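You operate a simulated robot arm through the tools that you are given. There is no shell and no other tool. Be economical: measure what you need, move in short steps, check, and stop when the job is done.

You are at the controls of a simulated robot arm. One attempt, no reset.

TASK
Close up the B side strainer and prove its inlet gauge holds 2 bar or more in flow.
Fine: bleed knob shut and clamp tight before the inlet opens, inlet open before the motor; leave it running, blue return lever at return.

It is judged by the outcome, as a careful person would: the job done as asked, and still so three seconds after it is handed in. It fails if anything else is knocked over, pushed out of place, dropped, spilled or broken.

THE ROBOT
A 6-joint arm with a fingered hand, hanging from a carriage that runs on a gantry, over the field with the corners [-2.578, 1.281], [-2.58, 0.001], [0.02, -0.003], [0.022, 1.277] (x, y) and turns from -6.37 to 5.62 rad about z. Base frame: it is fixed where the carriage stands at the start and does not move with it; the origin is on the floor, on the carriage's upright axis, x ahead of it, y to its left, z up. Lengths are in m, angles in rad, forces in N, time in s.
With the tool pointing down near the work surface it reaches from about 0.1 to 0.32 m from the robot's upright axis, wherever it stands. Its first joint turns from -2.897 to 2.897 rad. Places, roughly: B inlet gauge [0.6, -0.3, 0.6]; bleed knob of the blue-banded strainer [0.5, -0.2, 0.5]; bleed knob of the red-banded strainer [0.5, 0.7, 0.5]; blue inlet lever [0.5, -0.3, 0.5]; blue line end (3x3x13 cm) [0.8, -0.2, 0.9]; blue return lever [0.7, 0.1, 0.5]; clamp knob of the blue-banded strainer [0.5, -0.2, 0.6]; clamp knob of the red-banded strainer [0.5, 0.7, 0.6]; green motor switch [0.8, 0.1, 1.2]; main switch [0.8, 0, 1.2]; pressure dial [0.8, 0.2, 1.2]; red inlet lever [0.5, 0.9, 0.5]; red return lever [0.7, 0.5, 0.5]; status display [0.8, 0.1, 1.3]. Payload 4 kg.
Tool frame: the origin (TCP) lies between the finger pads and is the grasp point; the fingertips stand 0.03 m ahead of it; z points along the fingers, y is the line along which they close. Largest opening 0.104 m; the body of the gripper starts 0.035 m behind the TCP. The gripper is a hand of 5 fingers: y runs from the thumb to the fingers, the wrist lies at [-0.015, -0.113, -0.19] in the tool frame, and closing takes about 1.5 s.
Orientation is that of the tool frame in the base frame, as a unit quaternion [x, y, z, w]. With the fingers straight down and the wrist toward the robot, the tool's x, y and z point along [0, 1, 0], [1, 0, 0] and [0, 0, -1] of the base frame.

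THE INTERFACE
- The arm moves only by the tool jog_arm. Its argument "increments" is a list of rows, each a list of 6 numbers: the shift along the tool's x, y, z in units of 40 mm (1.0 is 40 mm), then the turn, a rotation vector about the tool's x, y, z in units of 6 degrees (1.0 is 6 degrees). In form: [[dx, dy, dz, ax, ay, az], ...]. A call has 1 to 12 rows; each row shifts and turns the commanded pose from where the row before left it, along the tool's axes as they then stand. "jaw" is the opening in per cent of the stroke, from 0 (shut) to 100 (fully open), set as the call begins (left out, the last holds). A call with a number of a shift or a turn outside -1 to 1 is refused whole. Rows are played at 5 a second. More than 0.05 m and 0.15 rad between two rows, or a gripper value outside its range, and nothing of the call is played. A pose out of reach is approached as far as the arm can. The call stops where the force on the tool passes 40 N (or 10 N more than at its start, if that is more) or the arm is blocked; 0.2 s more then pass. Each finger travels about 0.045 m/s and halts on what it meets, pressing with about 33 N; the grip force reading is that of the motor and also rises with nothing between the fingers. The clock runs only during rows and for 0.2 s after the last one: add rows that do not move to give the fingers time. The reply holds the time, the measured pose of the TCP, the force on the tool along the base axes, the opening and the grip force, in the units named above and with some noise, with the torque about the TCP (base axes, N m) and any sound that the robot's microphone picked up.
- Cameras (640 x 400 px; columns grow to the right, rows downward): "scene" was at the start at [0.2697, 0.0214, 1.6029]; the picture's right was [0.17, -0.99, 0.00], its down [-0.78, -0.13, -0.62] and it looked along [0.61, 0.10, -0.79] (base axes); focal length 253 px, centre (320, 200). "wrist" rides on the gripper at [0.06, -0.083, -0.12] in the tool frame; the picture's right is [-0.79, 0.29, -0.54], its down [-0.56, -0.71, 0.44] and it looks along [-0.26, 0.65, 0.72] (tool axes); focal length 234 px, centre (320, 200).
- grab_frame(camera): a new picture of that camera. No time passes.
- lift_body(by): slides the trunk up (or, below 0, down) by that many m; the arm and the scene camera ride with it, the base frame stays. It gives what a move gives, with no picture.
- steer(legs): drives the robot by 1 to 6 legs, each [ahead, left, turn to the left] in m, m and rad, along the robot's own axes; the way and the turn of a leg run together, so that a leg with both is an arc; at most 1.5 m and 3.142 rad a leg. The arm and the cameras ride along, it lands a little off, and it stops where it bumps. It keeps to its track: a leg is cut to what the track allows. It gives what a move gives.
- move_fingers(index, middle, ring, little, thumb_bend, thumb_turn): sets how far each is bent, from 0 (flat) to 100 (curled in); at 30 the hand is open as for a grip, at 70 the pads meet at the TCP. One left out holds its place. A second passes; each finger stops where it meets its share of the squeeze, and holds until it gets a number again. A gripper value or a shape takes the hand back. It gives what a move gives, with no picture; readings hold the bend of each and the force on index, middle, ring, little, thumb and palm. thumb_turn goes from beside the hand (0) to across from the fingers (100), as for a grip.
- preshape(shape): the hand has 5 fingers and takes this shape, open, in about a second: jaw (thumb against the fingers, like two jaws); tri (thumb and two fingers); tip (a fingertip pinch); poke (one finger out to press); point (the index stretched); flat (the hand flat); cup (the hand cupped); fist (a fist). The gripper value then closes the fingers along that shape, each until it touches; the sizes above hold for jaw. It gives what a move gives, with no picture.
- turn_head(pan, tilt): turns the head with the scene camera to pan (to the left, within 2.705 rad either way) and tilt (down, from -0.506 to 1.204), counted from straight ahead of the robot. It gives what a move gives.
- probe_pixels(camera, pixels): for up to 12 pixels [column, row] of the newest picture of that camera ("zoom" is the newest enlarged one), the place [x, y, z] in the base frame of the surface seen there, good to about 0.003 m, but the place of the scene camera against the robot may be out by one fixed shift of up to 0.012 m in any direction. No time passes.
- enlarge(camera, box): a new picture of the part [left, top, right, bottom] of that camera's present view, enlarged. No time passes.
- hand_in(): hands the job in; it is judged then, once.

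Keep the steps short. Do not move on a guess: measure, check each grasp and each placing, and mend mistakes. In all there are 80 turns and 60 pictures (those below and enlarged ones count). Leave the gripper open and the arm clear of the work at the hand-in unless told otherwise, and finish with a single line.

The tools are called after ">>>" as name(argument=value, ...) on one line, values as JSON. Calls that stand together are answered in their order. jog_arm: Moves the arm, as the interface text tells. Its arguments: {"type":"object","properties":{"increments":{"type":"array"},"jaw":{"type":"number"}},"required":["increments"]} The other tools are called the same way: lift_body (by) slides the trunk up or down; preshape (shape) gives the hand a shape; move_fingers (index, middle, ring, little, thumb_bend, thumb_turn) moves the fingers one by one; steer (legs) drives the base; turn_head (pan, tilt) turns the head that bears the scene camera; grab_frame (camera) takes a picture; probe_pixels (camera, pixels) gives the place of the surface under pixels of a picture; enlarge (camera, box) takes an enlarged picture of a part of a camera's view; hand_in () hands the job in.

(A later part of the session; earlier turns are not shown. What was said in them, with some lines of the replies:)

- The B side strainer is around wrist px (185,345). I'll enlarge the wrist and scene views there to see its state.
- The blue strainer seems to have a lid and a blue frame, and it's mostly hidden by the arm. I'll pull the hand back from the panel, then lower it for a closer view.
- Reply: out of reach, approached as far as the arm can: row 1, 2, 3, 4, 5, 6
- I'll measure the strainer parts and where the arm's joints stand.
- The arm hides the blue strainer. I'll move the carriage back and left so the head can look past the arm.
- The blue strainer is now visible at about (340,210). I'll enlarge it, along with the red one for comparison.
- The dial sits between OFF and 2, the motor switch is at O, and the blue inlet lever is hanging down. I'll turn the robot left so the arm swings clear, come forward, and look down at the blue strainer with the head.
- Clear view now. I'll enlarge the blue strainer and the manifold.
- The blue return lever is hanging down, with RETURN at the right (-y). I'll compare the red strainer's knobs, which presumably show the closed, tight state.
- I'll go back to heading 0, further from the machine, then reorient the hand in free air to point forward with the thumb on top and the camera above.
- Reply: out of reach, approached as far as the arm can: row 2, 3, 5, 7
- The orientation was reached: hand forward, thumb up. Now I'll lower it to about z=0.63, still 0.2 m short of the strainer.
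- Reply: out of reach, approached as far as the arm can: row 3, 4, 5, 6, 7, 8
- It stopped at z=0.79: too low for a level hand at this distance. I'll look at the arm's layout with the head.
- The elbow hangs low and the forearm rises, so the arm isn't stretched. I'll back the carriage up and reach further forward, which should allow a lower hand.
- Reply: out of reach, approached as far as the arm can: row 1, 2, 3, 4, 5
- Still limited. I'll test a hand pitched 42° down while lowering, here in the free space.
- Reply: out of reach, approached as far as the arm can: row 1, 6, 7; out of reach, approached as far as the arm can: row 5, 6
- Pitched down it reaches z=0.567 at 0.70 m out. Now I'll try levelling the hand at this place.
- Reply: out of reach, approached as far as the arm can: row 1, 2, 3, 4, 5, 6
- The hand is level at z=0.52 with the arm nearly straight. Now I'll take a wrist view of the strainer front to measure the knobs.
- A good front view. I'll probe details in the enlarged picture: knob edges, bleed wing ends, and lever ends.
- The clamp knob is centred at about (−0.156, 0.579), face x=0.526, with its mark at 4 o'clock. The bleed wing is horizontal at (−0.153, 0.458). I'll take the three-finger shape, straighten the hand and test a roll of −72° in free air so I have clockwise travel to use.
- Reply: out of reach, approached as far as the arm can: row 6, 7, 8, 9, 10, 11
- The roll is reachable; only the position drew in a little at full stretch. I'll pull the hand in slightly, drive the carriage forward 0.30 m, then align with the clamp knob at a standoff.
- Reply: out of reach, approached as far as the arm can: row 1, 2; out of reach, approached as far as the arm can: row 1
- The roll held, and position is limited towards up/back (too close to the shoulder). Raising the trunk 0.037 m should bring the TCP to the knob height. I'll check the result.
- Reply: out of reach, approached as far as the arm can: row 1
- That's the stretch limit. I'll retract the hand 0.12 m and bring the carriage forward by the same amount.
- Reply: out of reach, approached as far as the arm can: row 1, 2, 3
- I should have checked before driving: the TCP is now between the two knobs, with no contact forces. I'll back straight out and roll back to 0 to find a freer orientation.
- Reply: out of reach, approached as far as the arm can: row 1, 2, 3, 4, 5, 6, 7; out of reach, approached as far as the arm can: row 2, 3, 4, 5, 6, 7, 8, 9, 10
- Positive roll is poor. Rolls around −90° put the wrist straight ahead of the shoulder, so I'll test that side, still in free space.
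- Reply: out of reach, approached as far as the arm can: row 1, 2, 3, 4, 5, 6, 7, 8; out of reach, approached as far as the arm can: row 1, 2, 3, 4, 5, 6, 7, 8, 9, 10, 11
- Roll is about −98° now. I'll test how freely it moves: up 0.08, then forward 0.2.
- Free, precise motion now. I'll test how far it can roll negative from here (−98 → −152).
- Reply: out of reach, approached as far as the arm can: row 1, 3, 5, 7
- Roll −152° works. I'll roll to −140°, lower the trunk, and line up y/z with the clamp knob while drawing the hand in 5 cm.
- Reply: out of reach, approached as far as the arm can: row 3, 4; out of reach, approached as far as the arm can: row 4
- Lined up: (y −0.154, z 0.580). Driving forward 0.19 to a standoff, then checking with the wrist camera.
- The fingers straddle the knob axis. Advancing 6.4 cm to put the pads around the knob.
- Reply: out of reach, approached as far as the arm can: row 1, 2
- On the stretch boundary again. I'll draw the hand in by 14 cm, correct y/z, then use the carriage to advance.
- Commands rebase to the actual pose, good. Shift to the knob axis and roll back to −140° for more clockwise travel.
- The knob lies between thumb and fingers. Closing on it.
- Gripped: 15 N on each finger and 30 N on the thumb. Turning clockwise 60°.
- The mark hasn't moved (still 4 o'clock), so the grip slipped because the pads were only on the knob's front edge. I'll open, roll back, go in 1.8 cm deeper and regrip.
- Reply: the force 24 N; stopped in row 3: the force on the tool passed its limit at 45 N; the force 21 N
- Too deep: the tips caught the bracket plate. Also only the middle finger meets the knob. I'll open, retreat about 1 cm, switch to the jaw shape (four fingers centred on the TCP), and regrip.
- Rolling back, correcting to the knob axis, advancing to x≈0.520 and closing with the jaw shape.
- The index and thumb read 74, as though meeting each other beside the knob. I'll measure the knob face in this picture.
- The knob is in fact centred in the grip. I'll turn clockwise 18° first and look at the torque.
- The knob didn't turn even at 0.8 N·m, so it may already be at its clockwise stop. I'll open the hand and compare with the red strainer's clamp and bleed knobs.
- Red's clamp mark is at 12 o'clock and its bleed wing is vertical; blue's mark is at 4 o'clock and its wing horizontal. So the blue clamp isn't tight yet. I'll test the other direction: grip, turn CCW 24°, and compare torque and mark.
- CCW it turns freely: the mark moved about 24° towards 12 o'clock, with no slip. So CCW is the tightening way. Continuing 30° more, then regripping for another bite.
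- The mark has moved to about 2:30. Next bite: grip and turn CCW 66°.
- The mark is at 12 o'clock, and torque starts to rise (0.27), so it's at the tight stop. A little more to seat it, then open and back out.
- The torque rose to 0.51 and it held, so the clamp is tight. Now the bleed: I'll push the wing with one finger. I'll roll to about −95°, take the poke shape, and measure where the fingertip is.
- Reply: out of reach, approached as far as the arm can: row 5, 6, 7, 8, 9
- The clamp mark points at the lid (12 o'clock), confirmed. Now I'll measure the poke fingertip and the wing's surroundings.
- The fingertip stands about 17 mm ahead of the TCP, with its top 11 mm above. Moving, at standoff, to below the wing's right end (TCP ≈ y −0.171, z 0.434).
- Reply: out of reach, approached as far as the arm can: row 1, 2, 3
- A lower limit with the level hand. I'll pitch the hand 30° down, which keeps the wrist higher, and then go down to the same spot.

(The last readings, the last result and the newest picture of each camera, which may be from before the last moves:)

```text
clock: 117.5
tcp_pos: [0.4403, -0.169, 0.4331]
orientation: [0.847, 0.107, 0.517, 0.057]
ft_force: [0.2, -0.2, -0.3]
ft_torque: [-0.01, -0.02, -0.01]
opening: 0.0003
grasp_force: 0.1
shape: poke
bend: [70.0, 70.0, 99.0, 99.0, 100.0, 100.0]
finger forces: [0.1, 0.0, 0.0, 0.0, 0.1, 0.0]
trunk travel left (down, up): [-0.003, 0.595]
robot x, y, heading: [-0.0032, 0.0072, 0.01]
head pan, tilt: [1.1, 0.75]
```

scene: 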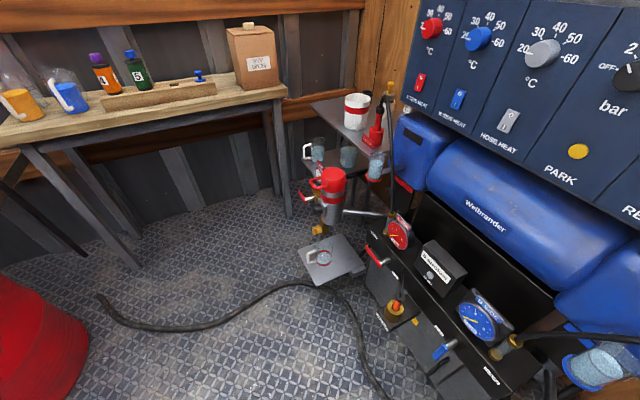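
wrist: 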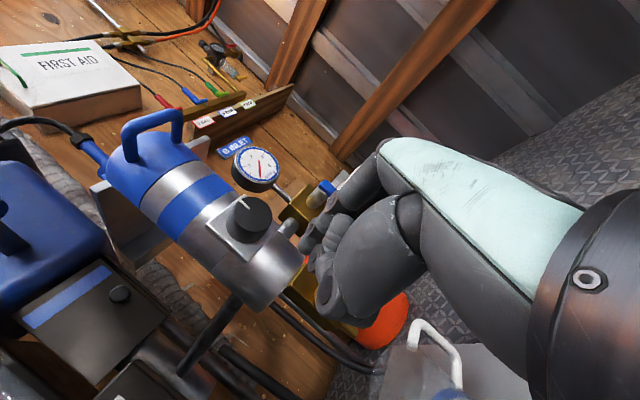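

Right on target. Moving straight forward 7 cm under the wing's right end, then looking.

>>> jog_arm(increments=[[0.43, 0.1, 0.76, 0, 0, 0], [0.43, 0.1, 0.76, 0, 0, 0], [0, 0, 0, 0, 0, 0]])

>>> grab_frame(camera="wrist")

```text
clock: 118.3
tcp_pos: [0.5129, -0.1693, 0.4367]
orientation: [0.847, 0.107, 0.518, 0.056]
ft_force: [-0.5, -0.5, -0.4]
ft_torque: [0.04, 0.0, 0.0]
opening: 0.0
grasp_force: 0.0
shape: poke
bend: [70.0, 70.0, 99.0, 99.0, 100.0, 100.0]
finger forces: [0.0, 0.0, 0.0, 0.0, 0.0, 0.0]
trunk travel left (down, up): [-0.003, 0.595]
robot x, y, heading: [-0.0029, 0.0038, 0.004]
head pan, tilt: [1.1, 0.75]
```

```text
14 pictures are left
```

wrist: 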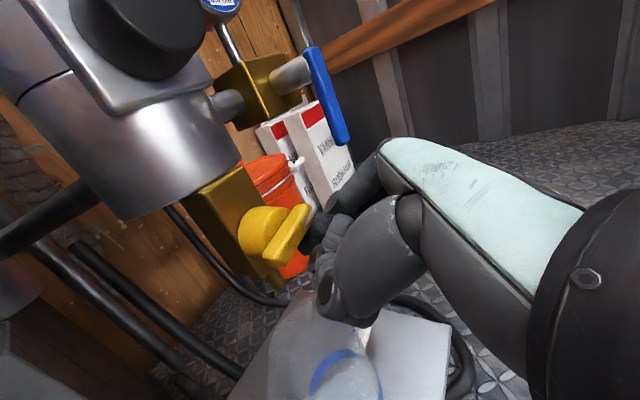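

The fingertip sits just beneath the wing's right end (310,212). Pushing straight up 3.4 cm (CCW).

>>> jog_arm(increments=[[0.24, 0.06, -0.14, 0, 0, 0], [0.24, 0.06, -0.14, 0, 0, 0], [0.24, 0.06, -0.14, 0, 0, 0], [0, 0, 0, 0, 0, 0]])

>>> enlarge(camera="wrist", box=[160, 140, 420, 340])

```text
clock: 119.3
tcp_pos: [0.5103, -0.172, 0.4726]
orientation: [0.847, 0.107, 0.518, 0.057]
ft_force: [-1.0, -6.4, 0.9]
ft_torque: [-0.05, -0.01, -0.15]
opening: 0.0
grasp_force: 0.0
shape: poke
bend: [70.0, 70.0, 99.0, 99.0, 100.0, 100.0]
finger forces: [6.0, 0.1, 0.1, 0.0, 0.0, 0.0]
trunk travel left (down, up): [-0.003, 0.595]
robot x, y, heading: [-0.002, 0.0044, 0.008]
head pan, tilt: [1.1, 0.75]
```

```text
2.00 times, centred on (290, 240) of wrist
```

zoom: 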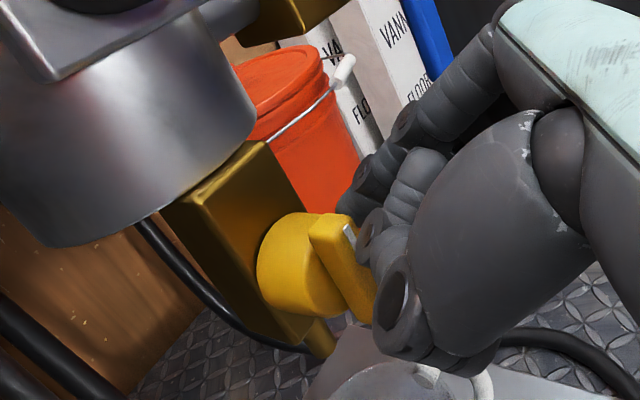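

The wing is now nearly vertical with its mark at the top. Nudging left to seat it at its stop.

>>> jog_arm(increments=[[0.04, -0.15, 0, 0, 0, 0], [0.04, -0.15, 0, 0, 0, 0], [0, 0, 0, 0, 0, 0]])

>>> enlarge(camera="wrist", box=[160, 140, 420, 340])

>>> probe_pixels(camera="zoom", pixels=[[325, 230], [355, 310], [340, 270], [350, 232]])

```text
clock: 120.2
tcp_pos: [0.5098, -0.1701, 0.4718]
orientation: [0.847, 0.106, 0.517, 0.061]
ft_force: [-1.2, -24.4, 4.0]
ft_torque: [-0.23, -0.08, -0.6]
opening: 0.0
grasp_force: 0.0
shape: poke
bend: [70.0, 70.0, 99.0, 99.0, 100.0, 100.0]
finger forces: [17.6, 6.5, 0.0, 0.1, 0.0, 0.0]
trunk travel left (down, up): [-0.003, 0.595]
robot x, y, heading: [-0.0016, 0.0049, 0.01]
head pan, tilt: [1.1, 0.75]
```

```text
2.00 times, centred on (290, 240) of wrist
```

zoom: 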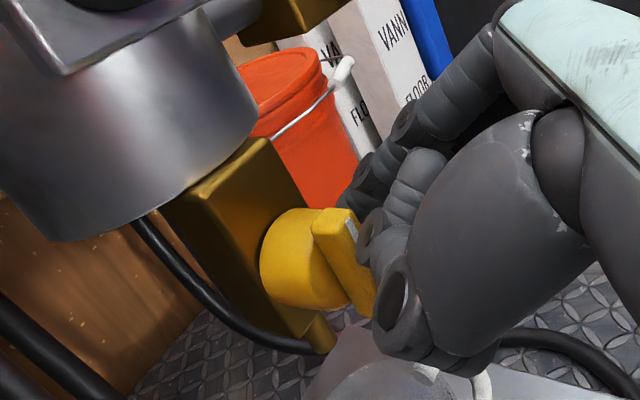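

```text
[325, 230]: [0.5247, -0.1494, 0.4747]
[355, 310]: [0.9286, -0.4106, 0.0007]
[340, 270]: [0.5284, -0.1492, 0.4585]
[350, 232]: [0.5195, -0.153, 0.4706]
```

The wing resists at 24 N and is vertical, so the bleed is shut. Next is the inlet lever, hanging from its pivot at about (y −0.261, z 0.545). I'll back off, move right, and bring the fingertip to the lever's left side near its lower end.

>>> jog_arm(increments=[[0.155, 0.034, -0.783, 0, 0, 0], [-0.176, 0.79, -0.016, 0, 0, 0], [-0.176, 0.79, -0.016, 0, 0, 0], [0, 0, 0, 0, 0, 0]])

>>> grab_frame(camera="wrist")

```text
clock: 121.2
tcp_pos: [0.4856, -0.2242, 0.4909]
orientation: [0.847, 0.108, 0.518, 0.056]
ft_force: [-0.4, -0.6, 0.9]
ft_torque: [-0.03, 0.0, 0.02]
opening: 0.0002
grasp_force: 0.0
shape: poke
bend: [70.0, 70.0, 99.0, 99.0, 100.0, 100.0]
finger forces: [0.0, 0.0, 0.1, 0.1, 0.0, 0.1]
trunk travel left (down, up): [-0.003, 0.595]
robot x, y, heading: [-0.0008, 0.0036, 0.005]
head pan, tilt: [1.1, 0.75]
```

```text
11 pictures are left
```

wrist: 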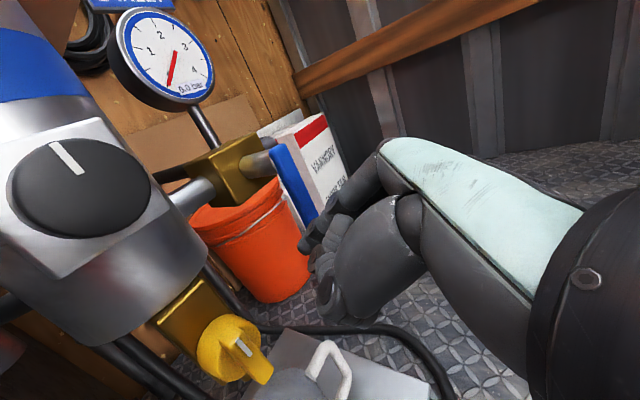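

>>> probe_pixels(camera="wrist", pixels=[[285, 155], [300, 190], [312, 215], [278, 165], [258, 165], [303, 245]])

>>> jog_arm(increments=[[0.18, 0.16, 0.42, 0, 0, 0], [0.19, 0.16, 0.42, 0, 0, 0], [0, 0, 0, 0, 0, 0]])

```text
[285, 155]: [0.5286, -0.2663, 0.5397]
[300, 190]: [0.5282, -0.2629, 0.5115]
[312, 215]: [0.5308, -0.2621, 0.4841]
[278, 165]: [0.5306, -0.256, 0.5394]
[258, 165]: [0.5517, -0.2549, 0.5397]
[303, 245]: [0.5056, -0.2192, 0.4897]
```

```text
clock: 122.0
tcp_pos: [0.5234, -0.2301, 0.4921]
orientation: [0.847, 0.107, 0.517, 0.057]
ft_force: [-1.9, 1.0, -0.4]
ft_torque: [0.02, 0.02, -0.02]
opening: 0.0
grasp_force: 0.1
shape: poke
bend: [70.0, 70.0, 99.0, 99.0, 100.0, 100.0]
finger forces: [0.0, 1.8, 0.1, 0.1, 0.1, 0.0]
trunk travel left (down, up): [-0.003, 0.595]
robot x, y, heading: [-0.0036, 0.0071, 0.006]
head pan, tilt: [1.1, 0.75]
```

In place left of the lever. Sweeping along the arc to the right (first 60°), watching force.

>>> jog_arm(increments=[[-0.057, 0.41, -0.025, 0, 0, 0], [-0.11, 0.36, 0.009, 0, 0, 0], [-0.11, 0.36, 0.009, 0, 0, 0], [0.071, 0.36, -0.08, 0, 0, 0], [0.071, 0.36, -0.08, 0, 0, 0], [0, 0, 0, 0, 0, 0]])

>>> grab_frame(camera="wrist")

```text
clock: 123.3
tcp_pos: [0.5247, -0.3043, 0.5061]
orientation: [0.848, 0.107, 0.517, 0.056]
ft_force: [-3.0, 1.2, -0.9]
ft_torque: [0.0, -0.03, -0.02]
opening: 0.0
grasp_force: 0.1
shape: poke
bend: [70.0, 70.0, 99.0, 99.0, 100.0, 100.0]
finger forces: [2.5, 0.0, 0.0, 0.0, 0.1, 0.0]
trunk travel left (down, up): [-0.003, 0.595]
robot x, y, heading: [-0.0027, 0.0063, 0.006]
head pan, tilt: [1.1, 0.75]
```

```text
10 pictures are left
```

wrist: 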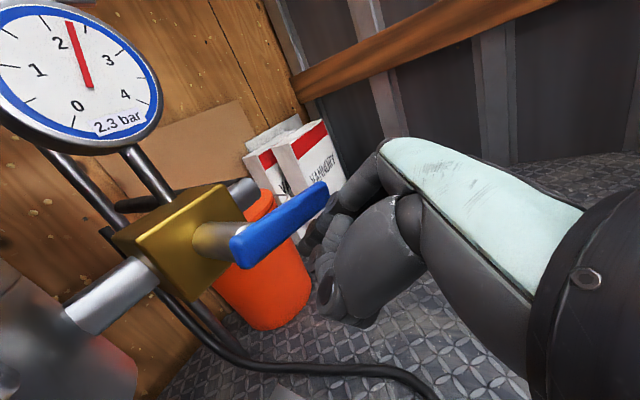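

The lever is swinging towards the pipe and the gauge reads 2.3 bar. Finishing the arc to horizontal.

>>> jog_arm(increments=[[0.22, 0.26, -0.144, 0, 0, 0], [0.22, 0.26, -0.144, 0, 0, 0], [0.15, 0.037, -0.08, 0, 0, 0], [0.11, 0.027, -0.06, 0, 0, 0], [0, 0, 0, 0, 0, 0]])

>>> grab_frame(camera="wrist")

```text
clock: 124.5
tcp_pos: [0.515, -0.317, 0.5304]
orientation: [0.853, 0.104, 0.509, 0.049]
ft_force: [-10.5, 2.2, -37.9]
ft_torque: [-0.08, 0.61, 0.06]
opening: 0.0002
grasp_force: 0.0
shape: poke
bend: [70.0, 70.0, 99.0, 99.0, 100.0, 100.0]
finger forces: [36.2, 0.0, 0.1, 0.0, 0.1, 0.0]
trunk travel left (down, up): [-0.003, 0.595]
robot x, y, heading: [-0.0031, 0.0083, 0.009]
head pan, tilt: [1.1, 0.75]
```

```text
9 pictures are left
```

wrist: 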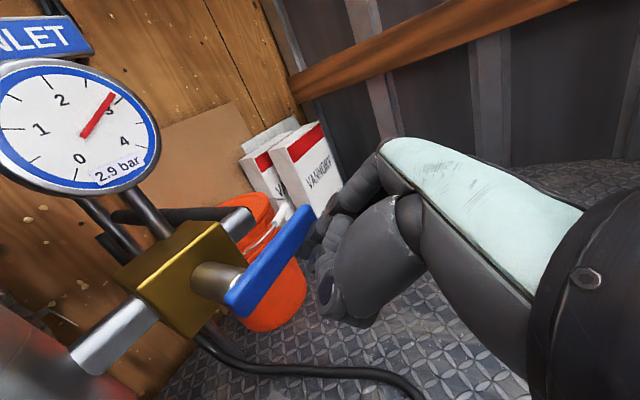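

The lever is horizontal along the pipe and against its stop; the gauge shows 2.9 bar static. Next is the return lever: I'll back off, swing the hand left, and drive left for a measuring view.

>>> jog_arm(increments=[[-0.08, -0.02, 0.03, 0, 0, 0], [-0.37, -0.1, -0.68, 0, 0, 0], [-0.37, -0.1, -0.68, 0, 0, 0], [-0.37, -0.1, -0.68, 0, 0, 0], [0.243, -0.97, 0, 0, 0, 0], [0.243, -0.97, 0, 0, 0, 0], [0.243, -0.97, 0, 0, 0, 0], [0.243, -0.97, 0, 0, 0, 0], [0.243, -0.97, 0, 0, 0, 0], [0, 0, 0, 0, 0, 0]])

>>> steer(legs=[[0, 0.29, 0]])

>>> grab_frame(camera="wrist")

```text
clock: 126.8
tcp_pos: [0.4299, -0.1239, 0.54]
orientation: [0.847, 0.107, 0.518, 0.056]
ft_force: [-0.1, -0.3, 1.0]
ft_torque: [0.0, -0.02, -0.03]
opening: 0.0
grasp_force: 0.1
shape: poke
bend: [70.0, 70.0, 99.0, 99.0, 100.0, 100.0]
finger forces: [0.0, 0.1, 0.0, 0.0, 0.0, 0.0]
trunk travel left (down, up): [-0.003, 0.595]
robot x, y, heading: [-0.0047, 0.0065, 0.004]
head pan, tilt: [1.1, 0.75]
```

```text
clock: 128.8
tcp_pos: [0.4273, 0.1727, 0.5387]
orientation: [0.847, 0.107, 0.517, 0.057]
ft_force: [-0.6, 0.5, -0.2]
ft_torque: [-0.03, 0.0, -0.04]
opening: 0.0
grasp_force: 0.1
shape: poke
bend: [70.0, 70.0, 99.0, 99.0, 100.0, 100.0]
finger forces: [0.1, 0.0, 0.0, 0.0, 0.0, 0.0]
trunk travel left (down, up): [-0.003, 0.595]
robot x, y, heading: [-0.0068, 0.3026, 0.008]
head pan, tilt: [1.1, 0.75]
```

```text
8 pictures are left
```

wrist: 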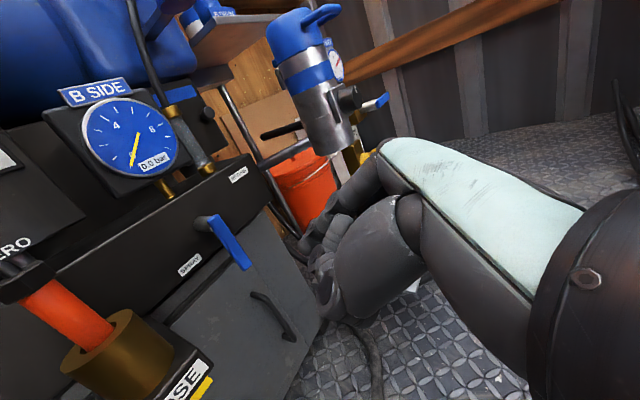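

>>> probe_pixels(camera="wrist", pixels=[[217, 222], [230, 243], [244, 264], [203, 223], [237, 174], [190, 265], [70, 300], [140, 335], [275, 315], [180, 250]])

```text
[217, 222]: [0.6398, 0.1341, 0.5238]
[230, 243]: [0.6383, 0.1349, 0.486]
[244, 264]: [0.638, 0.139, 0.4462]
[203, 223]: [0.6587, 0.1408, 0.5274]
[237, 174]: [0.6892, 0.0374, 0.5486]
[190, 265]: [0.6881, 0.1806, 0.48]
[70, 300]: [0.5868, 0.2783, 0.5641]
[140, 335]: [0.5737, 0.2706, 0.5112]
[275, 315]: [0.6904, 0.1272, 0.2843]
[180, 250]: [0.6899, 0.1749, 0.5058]
```

The return lever hangs at y=0.135 with its pivot at z≈0.525, face x=0.638; RETURN is to the right. The gun rest at y≈0.27 is on the left, so I'll yaw the hand 12° left for clearance, lower it, and go in left of the lever.

>>> steer(legs=[[0.022, 0, 0]])

>>> jog_arm(increments=[[0, 0, 0, 0.863, 0.213, -0.457], [0, 0, 0, 0.863, 0.213, -0.457], [-0.83, 0.02, 0.36, 0, 0, 0], [-0.83, 0.02, 0.36, 0, 0, 0], [0.345, 0.285, 0.78, 0, 0, 0], [0.345, 0.285, 0.78, 0, 0, 0], [0.345, 0.285, 0.78, 0, 0, 0], [0, 0, 0, 0, 0, 0]])

```text
clock: 129.6
tcp_pos: [0.4505, 0.1735, 0.5395]
orientation: [0.847, 0.107, 0.517, 0.057]
ft_force: [0.2, 0.6, 0.2]
ft_torque: [-0.01, 0.07, 0.0]
opening: 0.0003
grasp_force: 0.1
shape: poke
bend: [70.0, 70.0, 99.0, 99.0, 100.0, 100.0]
finger forces: [0.0, 0.1, 0.0, 0.0, 0.0, 0.0]
trunk travel left (down, up): [-0.003, 0.595]
robot x, y, heading: [0.0167, 0.303, 0.008]
head pan, tilt: [1.1, 0.75]
```

```text
clock: 131.4
tcp_pos: [0.5562, 0.1534, 0.4669]
orientation: [0.831, 0.194, 0.521, 0.001]
ft_force: [-1.0, 0.1, 0.2]
ft_torque: [0.02, -0.04, 0.0]
opening: 0.0
grasp_force: 0.1
shape: poke
bend: [70.0, 70.0, 99.0, 99.0, 100.0, 100.0]
finger forces: [0.0, 0.0, 0.0, 0.0, 0.0, 0.0]
trunk travel left (down, up): [-0.003, 0.595]
robot x, y, heading: [0.0153, 0.3001, 0.009]
head pan, tilt: [1.1, 0.75]
```

Good, no contact. Going in the last 7.4 cm and sweeping the lever right and up to RETURN (the call aborts on force).

>>> jog_arm(increments=[[0.354, 0.292, 0.8, 0, 0, 0], [0.354, 0.292, 0.8, 0, 0, 0], [-0.16, 0.444, -0.092, 0, 0, 0], [-0.16, 0.444, -0.092, 0, 0, 0], [0.044, 0.37, -0.155, 0, 0, 0], [0.044, 0.37, -0.155, 0, 0, 0], [0.232, 0.27, -0.2, 0, 0, 0], [0.232, 0.27, -0.2, 0, 0, 0], [0.17, 0.043, -0.09, 0, 0, 0], [0.1, 0.025, -0.055, 0, 0, 0], [0, 0, 0, 0, 0, 0]])

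>>> grab_frame(camera="wrist")

```text
clock: 133.8
tcp_pos: [0.6198, 0.0737, 0.5116]
orientation: [0.837, 0.192, 0.513, -0.001]
ft_force: [-13.5, -1.5, -32.0]
ft_torque: [-0.18, 0.68, 0.07]
opening: 0.0
grasp_force: 0.0
shape: poke
bend: [70.0, 70.0, 99.0, 99.0, 100.0, 100.0]
finger forces: [32.7, 0.0, 0.0, 0.0, 0.0, 0.1]
trunk travel left (down, up): [-0.003, 0.595]
robot x, y, heading: [0.0175, 0.3013, 0.003]
head pan, tilt: [1.1, 0.75]
```

```text
7 pictures are left
```

wrist: 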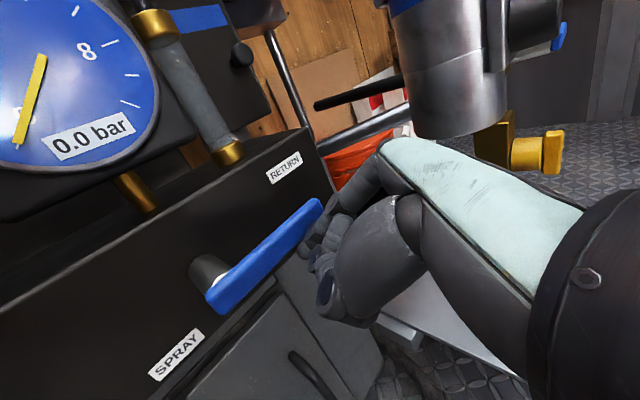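

The return lever is at RETURN and against its stop. Now the motor switch: I'll back out, level the hand, raise the trunk, and look at the panel.

>>> jog_arm(increments=[[-0.5, -0.32, -0.8, 0, 0, 0], [-0.383, -0.316, -0.868, 0, 0, 0], [-0.383, -0.316, -0.868, 0, 0, 0], [-0.383, -0.316, -0.868, 0, 0, 0], [-0.383, -0.316, -0.868, 0, 0, 0], [0, 0, 0, -0.863, -0.213, 0.457], [0, 0, 0, -0.863, -0.213, 0.457], [0, 0, 0, -0.243, 0.969, 0], [0, 0, 0, -0.243, 0.969, 0], [0, 0, 0, -0.243, 0.969, 0], [0, 0, 0, -0.243, 0.969, 0], [0, 0, 0, -0.243, 0.969, 0]])

>>> lift_body(by=0.5)

>>> turn_head(pan=-0.3, tilt=0.8)

>>> grab_frame(camera="scene")

```text
clock: 136.4
tcp_pos: [0.435, 0.0692, 0.5194]
orientation: [0.684, 0.084, 0.72, 0.081]
ft_force: [1.0, 0.1, -0.7]
ft_torque: [0.02, 0.02, 0.02]
opening: 0.0
grasp_force: 0.2
shape: poke
bend: [70.0, 70.0, 99.0, 99.0, 100.0, 100.0]
finger forces: [0.0, 0.0, 0.1, 0.0, 0.1, 0.0]
trunk travel left (down, up): [-0.003, 0.595]
robot x, y, heading: [0.0152, 0.3071, 0.009]
head pan, tilt: [1.1, 0.75]
```

```text
refused: 0.5 is not a number from -0.4 to 0.4
```

```text
clock: 137.9
tcp_pos: [0.4327, 0.0705, 0.518]
orientation: [0.686, 0.084, 0.718, 0.082]
ft_force: [-0.4, -0.1, 0.4]
ft_torque: [0.0, -0.02, -0.02]
opening: 0.0
grasp_force: 0.1
shape: poke
bend: [70.0, 70.0, 99.0, 99.0, 100.0, 100.0]
finger forces: [0.0, 0.1, 0.0, 0.0, 0.0, 0.0]
trunk travel left (down, up): [-0.003, 0.595]
robot x, y, heading: [0.0132, 0.3043, 0.01]
head pan, tilt: [-0.3, 0.799]
```

```text
6 pictures are left
```

scene: 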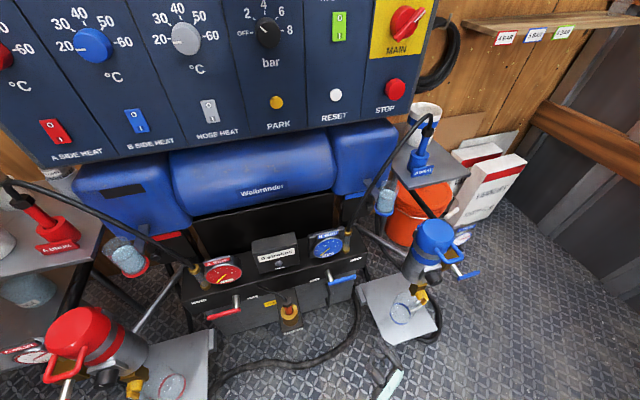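

The lift is limited to 0.4 per call. The switch is visible at (340,27), so I'll probe it and then lift in two steps.

>>> probe_pixels(camera="scene", pixels=[[338, 17], [338, 37], [338, 27], [332, 27], [345, 27], [336, 95], [360, 27], [395, 90], [340, 278], [338, 60]])

>>> lift_body(by=0.4)

>>> lift_body(by=0.15)

>>> grab_frame(camera="wrist")

```text
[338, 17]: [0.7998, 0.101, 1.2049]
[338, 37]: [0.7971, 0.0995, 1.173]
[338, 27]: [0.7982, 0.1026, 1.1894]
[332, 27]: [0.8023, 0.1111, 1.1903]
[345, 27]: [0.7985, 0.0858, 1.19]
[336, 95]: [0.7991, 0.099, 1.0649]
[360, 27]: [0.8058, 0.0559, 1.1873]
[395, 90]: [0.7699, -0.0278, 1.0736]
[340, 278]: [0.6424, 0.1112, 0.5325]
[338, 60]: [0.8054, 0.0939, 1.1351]
```

```text
clock: 141.7
tcp_pos: [0.4329, 0.0703, 0.9179]
orientation: [0.685, 0.085, 0.719, 0.081]
ft_force: [0.8, -0.4, 0.0]
ft_torque: [-0.01, -0.01, 0.02]
opening: 0.0
grasp_force: 0.2
shape: poke
bend: [70.0, 70.0, 99.0, 99.0, 100.0, 100.0]
finger forces: [0.0, 0.1, 0.0, 0.0, 0.1, 0.0]
trunk travel left (down, up): [-0.403, 0.195]
robot x, y, heading: [0.0128, 0.3051, 0.005]
head pan, tilt: [-0.3, 0.799]
```

```text
clock: 143.5
tcp_pos: [0.4329, 0.0696, 1.0685]
orientation: [0.686, 0.085, 0.718, 0.081]
ft_force: [-0.3, 0.5, 0.3]
ft_torque: [-0.05, 0.03, 0.01]
opening: 0.0003
grasp_force: 0.1
shape: poke
bend: [70.0, 70.0, 99.0, 99.0, 100.0, 100.0]
finger forces: [0.0, 0.0, 0.1, 0.0, 0.0, 0.0]
trunk travel left (down, up): [-0.553, 0.045]
robot x, y, heading: [0.0169, 0.3029, 0.003]
head pan, tilt: [-0.3, 0.799]
```

```text
5 pictures are left
```

wrist: 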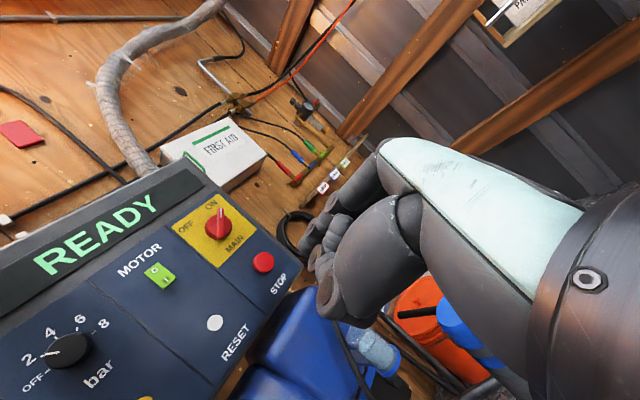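

>>> probe_pixels(camera="wrist", pixels=[[155, 268], [160, 276], [168, 285], [215, 323], [150, 276], [263, 262]])

```text
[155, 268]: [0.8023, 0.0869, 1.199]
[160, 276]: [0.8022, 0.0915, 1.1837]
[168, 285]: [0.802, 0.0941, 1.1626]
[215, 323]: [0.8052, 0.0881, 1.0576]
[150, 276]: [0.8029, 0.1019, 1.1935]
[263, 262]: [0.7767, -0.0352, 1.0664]
```

The switch's I half is at about (0.802, 0.093, 1.167). I'll curl the middle finger away so only the index pokes, lower the trunk 0.25 for reach, and bring the hand up in front of the switch.

>>> move_fingers(middle=100)

>>> lift_body(by=-0.25)

>>> jog_arm(increments=[[0.875, 0.167, 0.79, 0, 0, 0], [0.875, 0.167, 0.79, 0, 0, 0], [0.875, 0.167, 0.79, 0, 0, 0], [0.875, 0.167, 0.79, 0, 0, 0], [0.875, 0.167, 0.79, 0, 0, 0], [0.875, 0.167, 0.79, 0, 0, 0], [0.875, 0.167, 0.79, 0, 0, 0], [0.875, 0.167, 0.79, 0, 0, 0], [0.875, 0.167, 0.79, 0, 0, 0], [0, 0, 0, 0, 0, 0]])

>>> grab_frame(camera="wrist")

```text
clock: 144.5
tcp_pos: [0.4326, 0.0704, 1.0693]
orientation: [0.685, 0.085, 0.719, 0.082]
ft_force: [0.4, -0.2, -0.1]
ft_torque: [0.03, 0.01, -0.01]
opening: 0.0296
grasp_force: 0.1
shape: fingers
bend: [70.0, 100.0, 99.0, 99.0, 100.0, 100.0]
finger forces: [0.0, 0.0, 0.0, 0.0, 0.1, 0.0]
trunk travel left (down, up): [-0.553, 0.045]
robot x, y, heading: [0.0156, 0.3023, 0.009]
head pan, tilt: [-0.3, 0.799]
```

```text
clock: 147.1
tcp_pos: [0.4327, 0.0702, 0.8188]
orientation: [0.684, 0.084, 0.72, 0.081]
ft_force: [0.0, 0.8, 0.5]
ft_torque: [-0.04, 0.0, 0.01]
opening: 0.03
grasp_force: 0.0
shape: fingers
bend: [70.0, 100.0, 99.0, 99.0, 100.0, 100.0]
finger forces: [0.0, 0.0, 0.0, 0.1, 0.0, 0.0]
trunk travel left (down, up): [-0.303, 0.295]
robot x, y, heading: [0.015, 0.3059, 0.007]
head pan, tilt: [-0.3, 0.799]
```

```text
clock: 149.3
tcp_pos: [0.7026, 0.0865, 1.1508]
orientation: [0.686, 0.085, 0.718, 0.081]
ft_force: [0.8, 0.1, -0.1]
ft_torque: [0.0, -0.01, 0.01]
opening: 0.0299
grasp_force: 0.1
shape: fingers
bend: [70.0, 100.0, 99.0, 99.0, 100.0, 100.0]
finger forces: [0.0, 0.0, 0.0, 0.0, 0.0, 0.0]
trunk travel left (down, up): [-0.303, 0.295]
robot x, y, heading: [0.013, 0.3022, 0.006]
head pan, tilt: [-0.3, 0.799]
```

```text
4 pictures are left
```

wrist: 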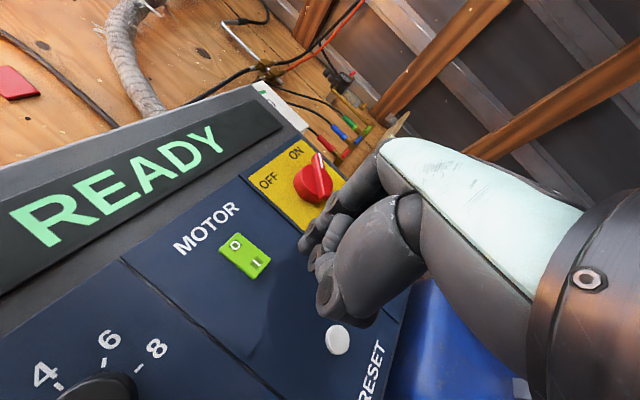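

>>> probe_pixels(camera="wrist", pixels=[[257, 263], [235, 243], [303, 243], [308, 233], [316, 262], [320, 190], [245, 272], [262, 250]])

```text
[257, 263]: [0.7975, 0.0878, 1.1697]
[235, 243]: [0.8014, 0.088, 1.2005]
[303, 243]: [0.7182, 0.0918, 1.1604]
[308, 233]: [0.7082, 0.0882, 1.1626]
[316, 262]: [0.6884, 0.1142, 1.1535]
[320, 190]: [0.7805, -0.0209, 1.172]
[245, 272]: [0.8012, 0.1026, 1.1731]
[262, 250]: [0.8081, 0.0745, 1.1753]
```

The fingertip is aligned; it needs +15 mm up and about 80 mm forward. Approaching and pressing I gently.

>>> jog_arm(increments=[[0.395, -0.035, 0, 0, 0, 0], [0.08, 0, 0.9, 0, 0, 0], [0.08, 0, 0.9, 0, 0, 0], [0, 0, 0.15, 0, 0, 0], [0, 0, 0.15, 0, 0, 0], [0, 0, 0.12, 0, 0, 0], [0, 0, 0, 0, 0, 0]])

```text
clock: 150.5
tcp_pos: [0.7771, 0.088, 1.1777]
orientation: [0.683, 0.078, 0.721, 0.087]
ft_force: [-16.1, -0.7, -0.5]
ft_torque: [-0.02, -0.1, 0.14]
opening: 0.0253
grasp_force: 8.4
shape: fingers
bend: [70.0, 100.0, 99.0, 99.0, 100.0, 100.0]
finger forces: [16.1, 0.0, 0.0, 0.0, 0.0, 0.0]
trunk travel left (down, up): [-0.303, 0.295]
robot x, y, heading: [0.0157, 0.3019, 0.011]
head pan, tilt: [-0.3, 0.799]
stopped in row 6: the force on the tool passed its limit at 40 N (the readings are from after the stop); the commanded pose is now the measured one
```

Pressed to 40 N at z≈1.179, a bit high on the rocker. Backing off 3 cm and checking the display and rocker.

>>> jog_arm(increments=[[-0.2, -0.05, -0.75, 0, 0, 0], [-0.15, -0.04, 0, 0, 0, 0], [0, 0, 0, 0, 0, 0], [0, 0, 0, 0, 0, 0], [0, 0, 0, 0, 0, 0]])

>>> grab_frame(camera="wrist")

```text
clock: 151.7
tcp_pos: [0.7527, 0.0917, 1.165]
orientation: [0.682, 0.079, 0.722, 0.086]
ft_force: [0.3, -0.4, 0.9]
ft_torque: [0.02, -0.01, -0.04]
opening: 0.0298
grasp_force: 0.0
shape: fingers
bend: [70.0, 100.0, 99.0, 99.0, 100.0, 100.0]
finger forces: [0.0, 0.0, 0.0, 0.0, 0.0, 0.0]
trunk travel left (down, up): [-0.303, 0.295]
robot x, y, heading: [0.0175, 0.3042, 0.007]
head pan, tilt: [-0.3, 0.799]
```

```text
3 pictures are left
```

wrist: 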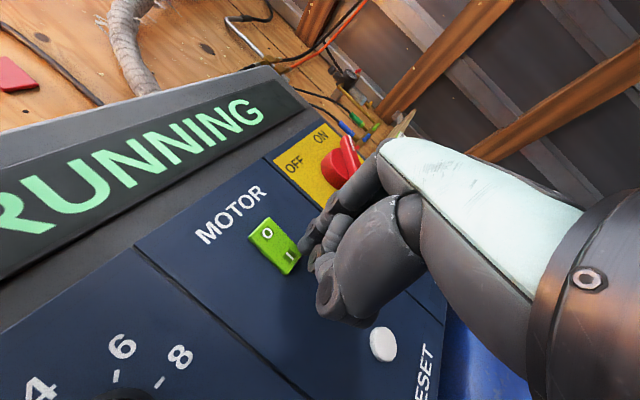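

RUNNING is shown. Now I'll withdraw the hand, open it, swing the arm aside, and read the B inlet gauge in flow with the head camera.

>>> jog_arm(increments=[[0, 0, -1, 0, 0, 0], [0, 0, -1, 0, 0, 0], [0, 0, -1, 0, 0, 0], [0, 0, -1, 0, 0, 0], [0, 0, -1, 0, 0, 0]])

>>> steer(legs=[[-0.2, 0, 0], [0, 0, 1.0], [-0.13, -0.3, 0]])

>>> preshape(shape="jaw")

>>> turn_head(pan=-1.87, tilt=0.93)

>>> grab_frame(camera="scene")

```text
clock: 152.9
tcp_pos: [0.5511, 0.0916, 1.1507]
orientation: [0.682, 0.08, 0.721, 0.087]
ft_force: [-0.9, -0.2, 0.7]
ft_torque: [0.0, 0.0, 0.02]
opening: 0.0294
grasp_force: 0.0
shape: fingers
bend: [70.0, 100.0, 99.0, 99.0, 100.0, 100.0]
finger forces: [0.1, 0.0, 0.0, 0.0, 0.1, 0.0]
trunk travel left (down, up): [-0.303, 0.295]
robot x, y, heading: [0.0178, 0.3017, 0.011]
head pan, tilt: [-0.3, 0.799]
```

```text
clock: 158.8
tcp_pos: [0.4668, 0.3609, 1.1518]
orientation: [0.563, 0.395, 0.676, -0.266]
ft_force: [-0.4, -0.1, 0.0]
ft_torque: [0.04, 0.06, 0.0]
opening: 0.0295
grasp_force: 0.0
shape: fingers
bend: [70.0, 100.0, 99.0, 99.0, 100.0, 100.0]
finger forces: [0.0, 0.0, 0.1, 0.0, 0.1, 0.1]
trunk travel left (down, up): [-0.303, 0.295]
robot x, y, heading: [-0.0044, 0.0308, 0.992]
head pan, tilt: [-0.3, 0.799]
```

```text
clock: 159.7
tcp_pos: [0.4661, 0.3595, 1.1519]
orientation: [0.562, 0.395, 0.676, -0.266]
ft_force: [0.5, -0.2, -0.8]
ft_torque: [-0.02, -0.01, -0.03]
opening: 0.1038
grasp_force: 0.1
shape: jaw
bend: [30.0, 30.0, 30.0, 30.0, 30.0, 97.0]
finger forces: [0.0, 0.1, 0.1, 0.0, 0.0, 0.0]
trunk travel left (down, up): [-0.303, 0.295]
robot x, y, heading: [-0.0008, 0.0306, 0.993]
head pan, tilt: [-0.3, 0.799]
```

```text
clock: 161.4
tcp_pos: [0.4676, 0.3608, 1.1521]
orientation: [0.564, 0.394, 0.675, -0.266]
ft_force: [-0.5, -0.7, -0.9]
ft_torque: [0.01, 0.01, 0.01]
opening: 0.1037
grasp_force: 0.0
shape: jaw
bend: [30.0, 30.0, 30.0, 30.0, 30.0, 97.0]
finger forces: [0.0, 0.0, 0.0, 0.0, 0.0, 0.0]
trunk travel left (down, up): [-0.303, 0.295]
robot x, y, heading: [-0.004, 0.0304, 1.004]
head pan, tilt: [-1.869, 0.93]
```

```text
2 pictures are left
5 turns are left
```

scene: 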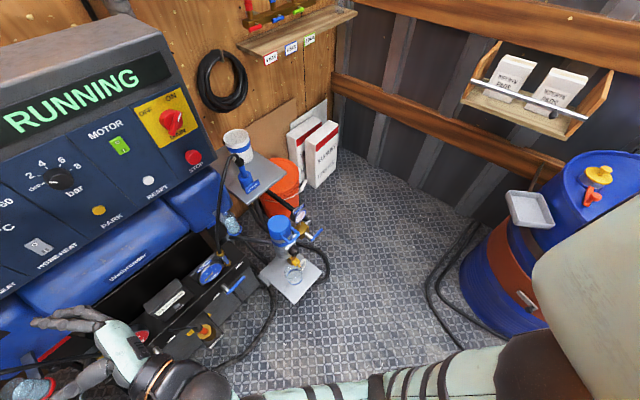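

Still RUNNING. Enlarging the B inlet gauge near (298,213) and the flow gauge/counter.

>>> enlarge(camera="scene", box=[270, 195, 326, 230])

>>> enlarge(camera="scene", box=[135, 245, 265, 326])

```text
11.43 times, centred on (298, 212) of scene
```

zoom: 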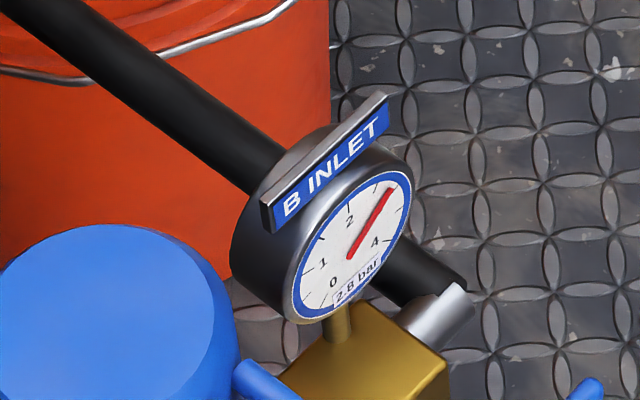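

```text
4.92 times, centred on (200, 286) of scene
4 turns are left
```

zoom: 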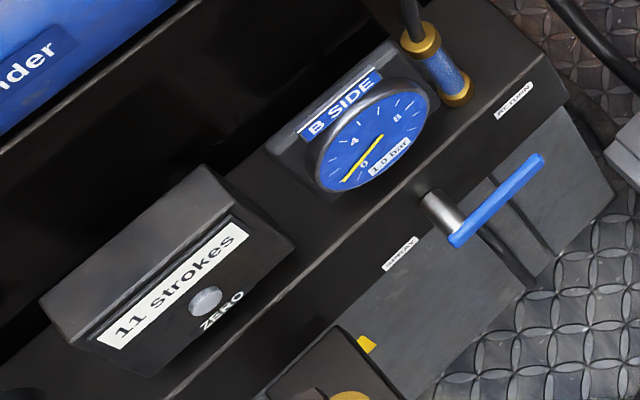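

The B inlet gauge holds 2.8 bar in flow. The stroke counter has gone from 0 to 11, the return lever is at RETURN, the motor is running, and the hand is open and clear. Handing in.

>>> hand_in()

```text
The job is handed in.
```

The B side strainer is closed up (clamp tight, bleed shut), the inlet was opened before the motor started, its inlet gauge read 2.8 bar in flow with the blue lever at RETURN, and the motor was left running.
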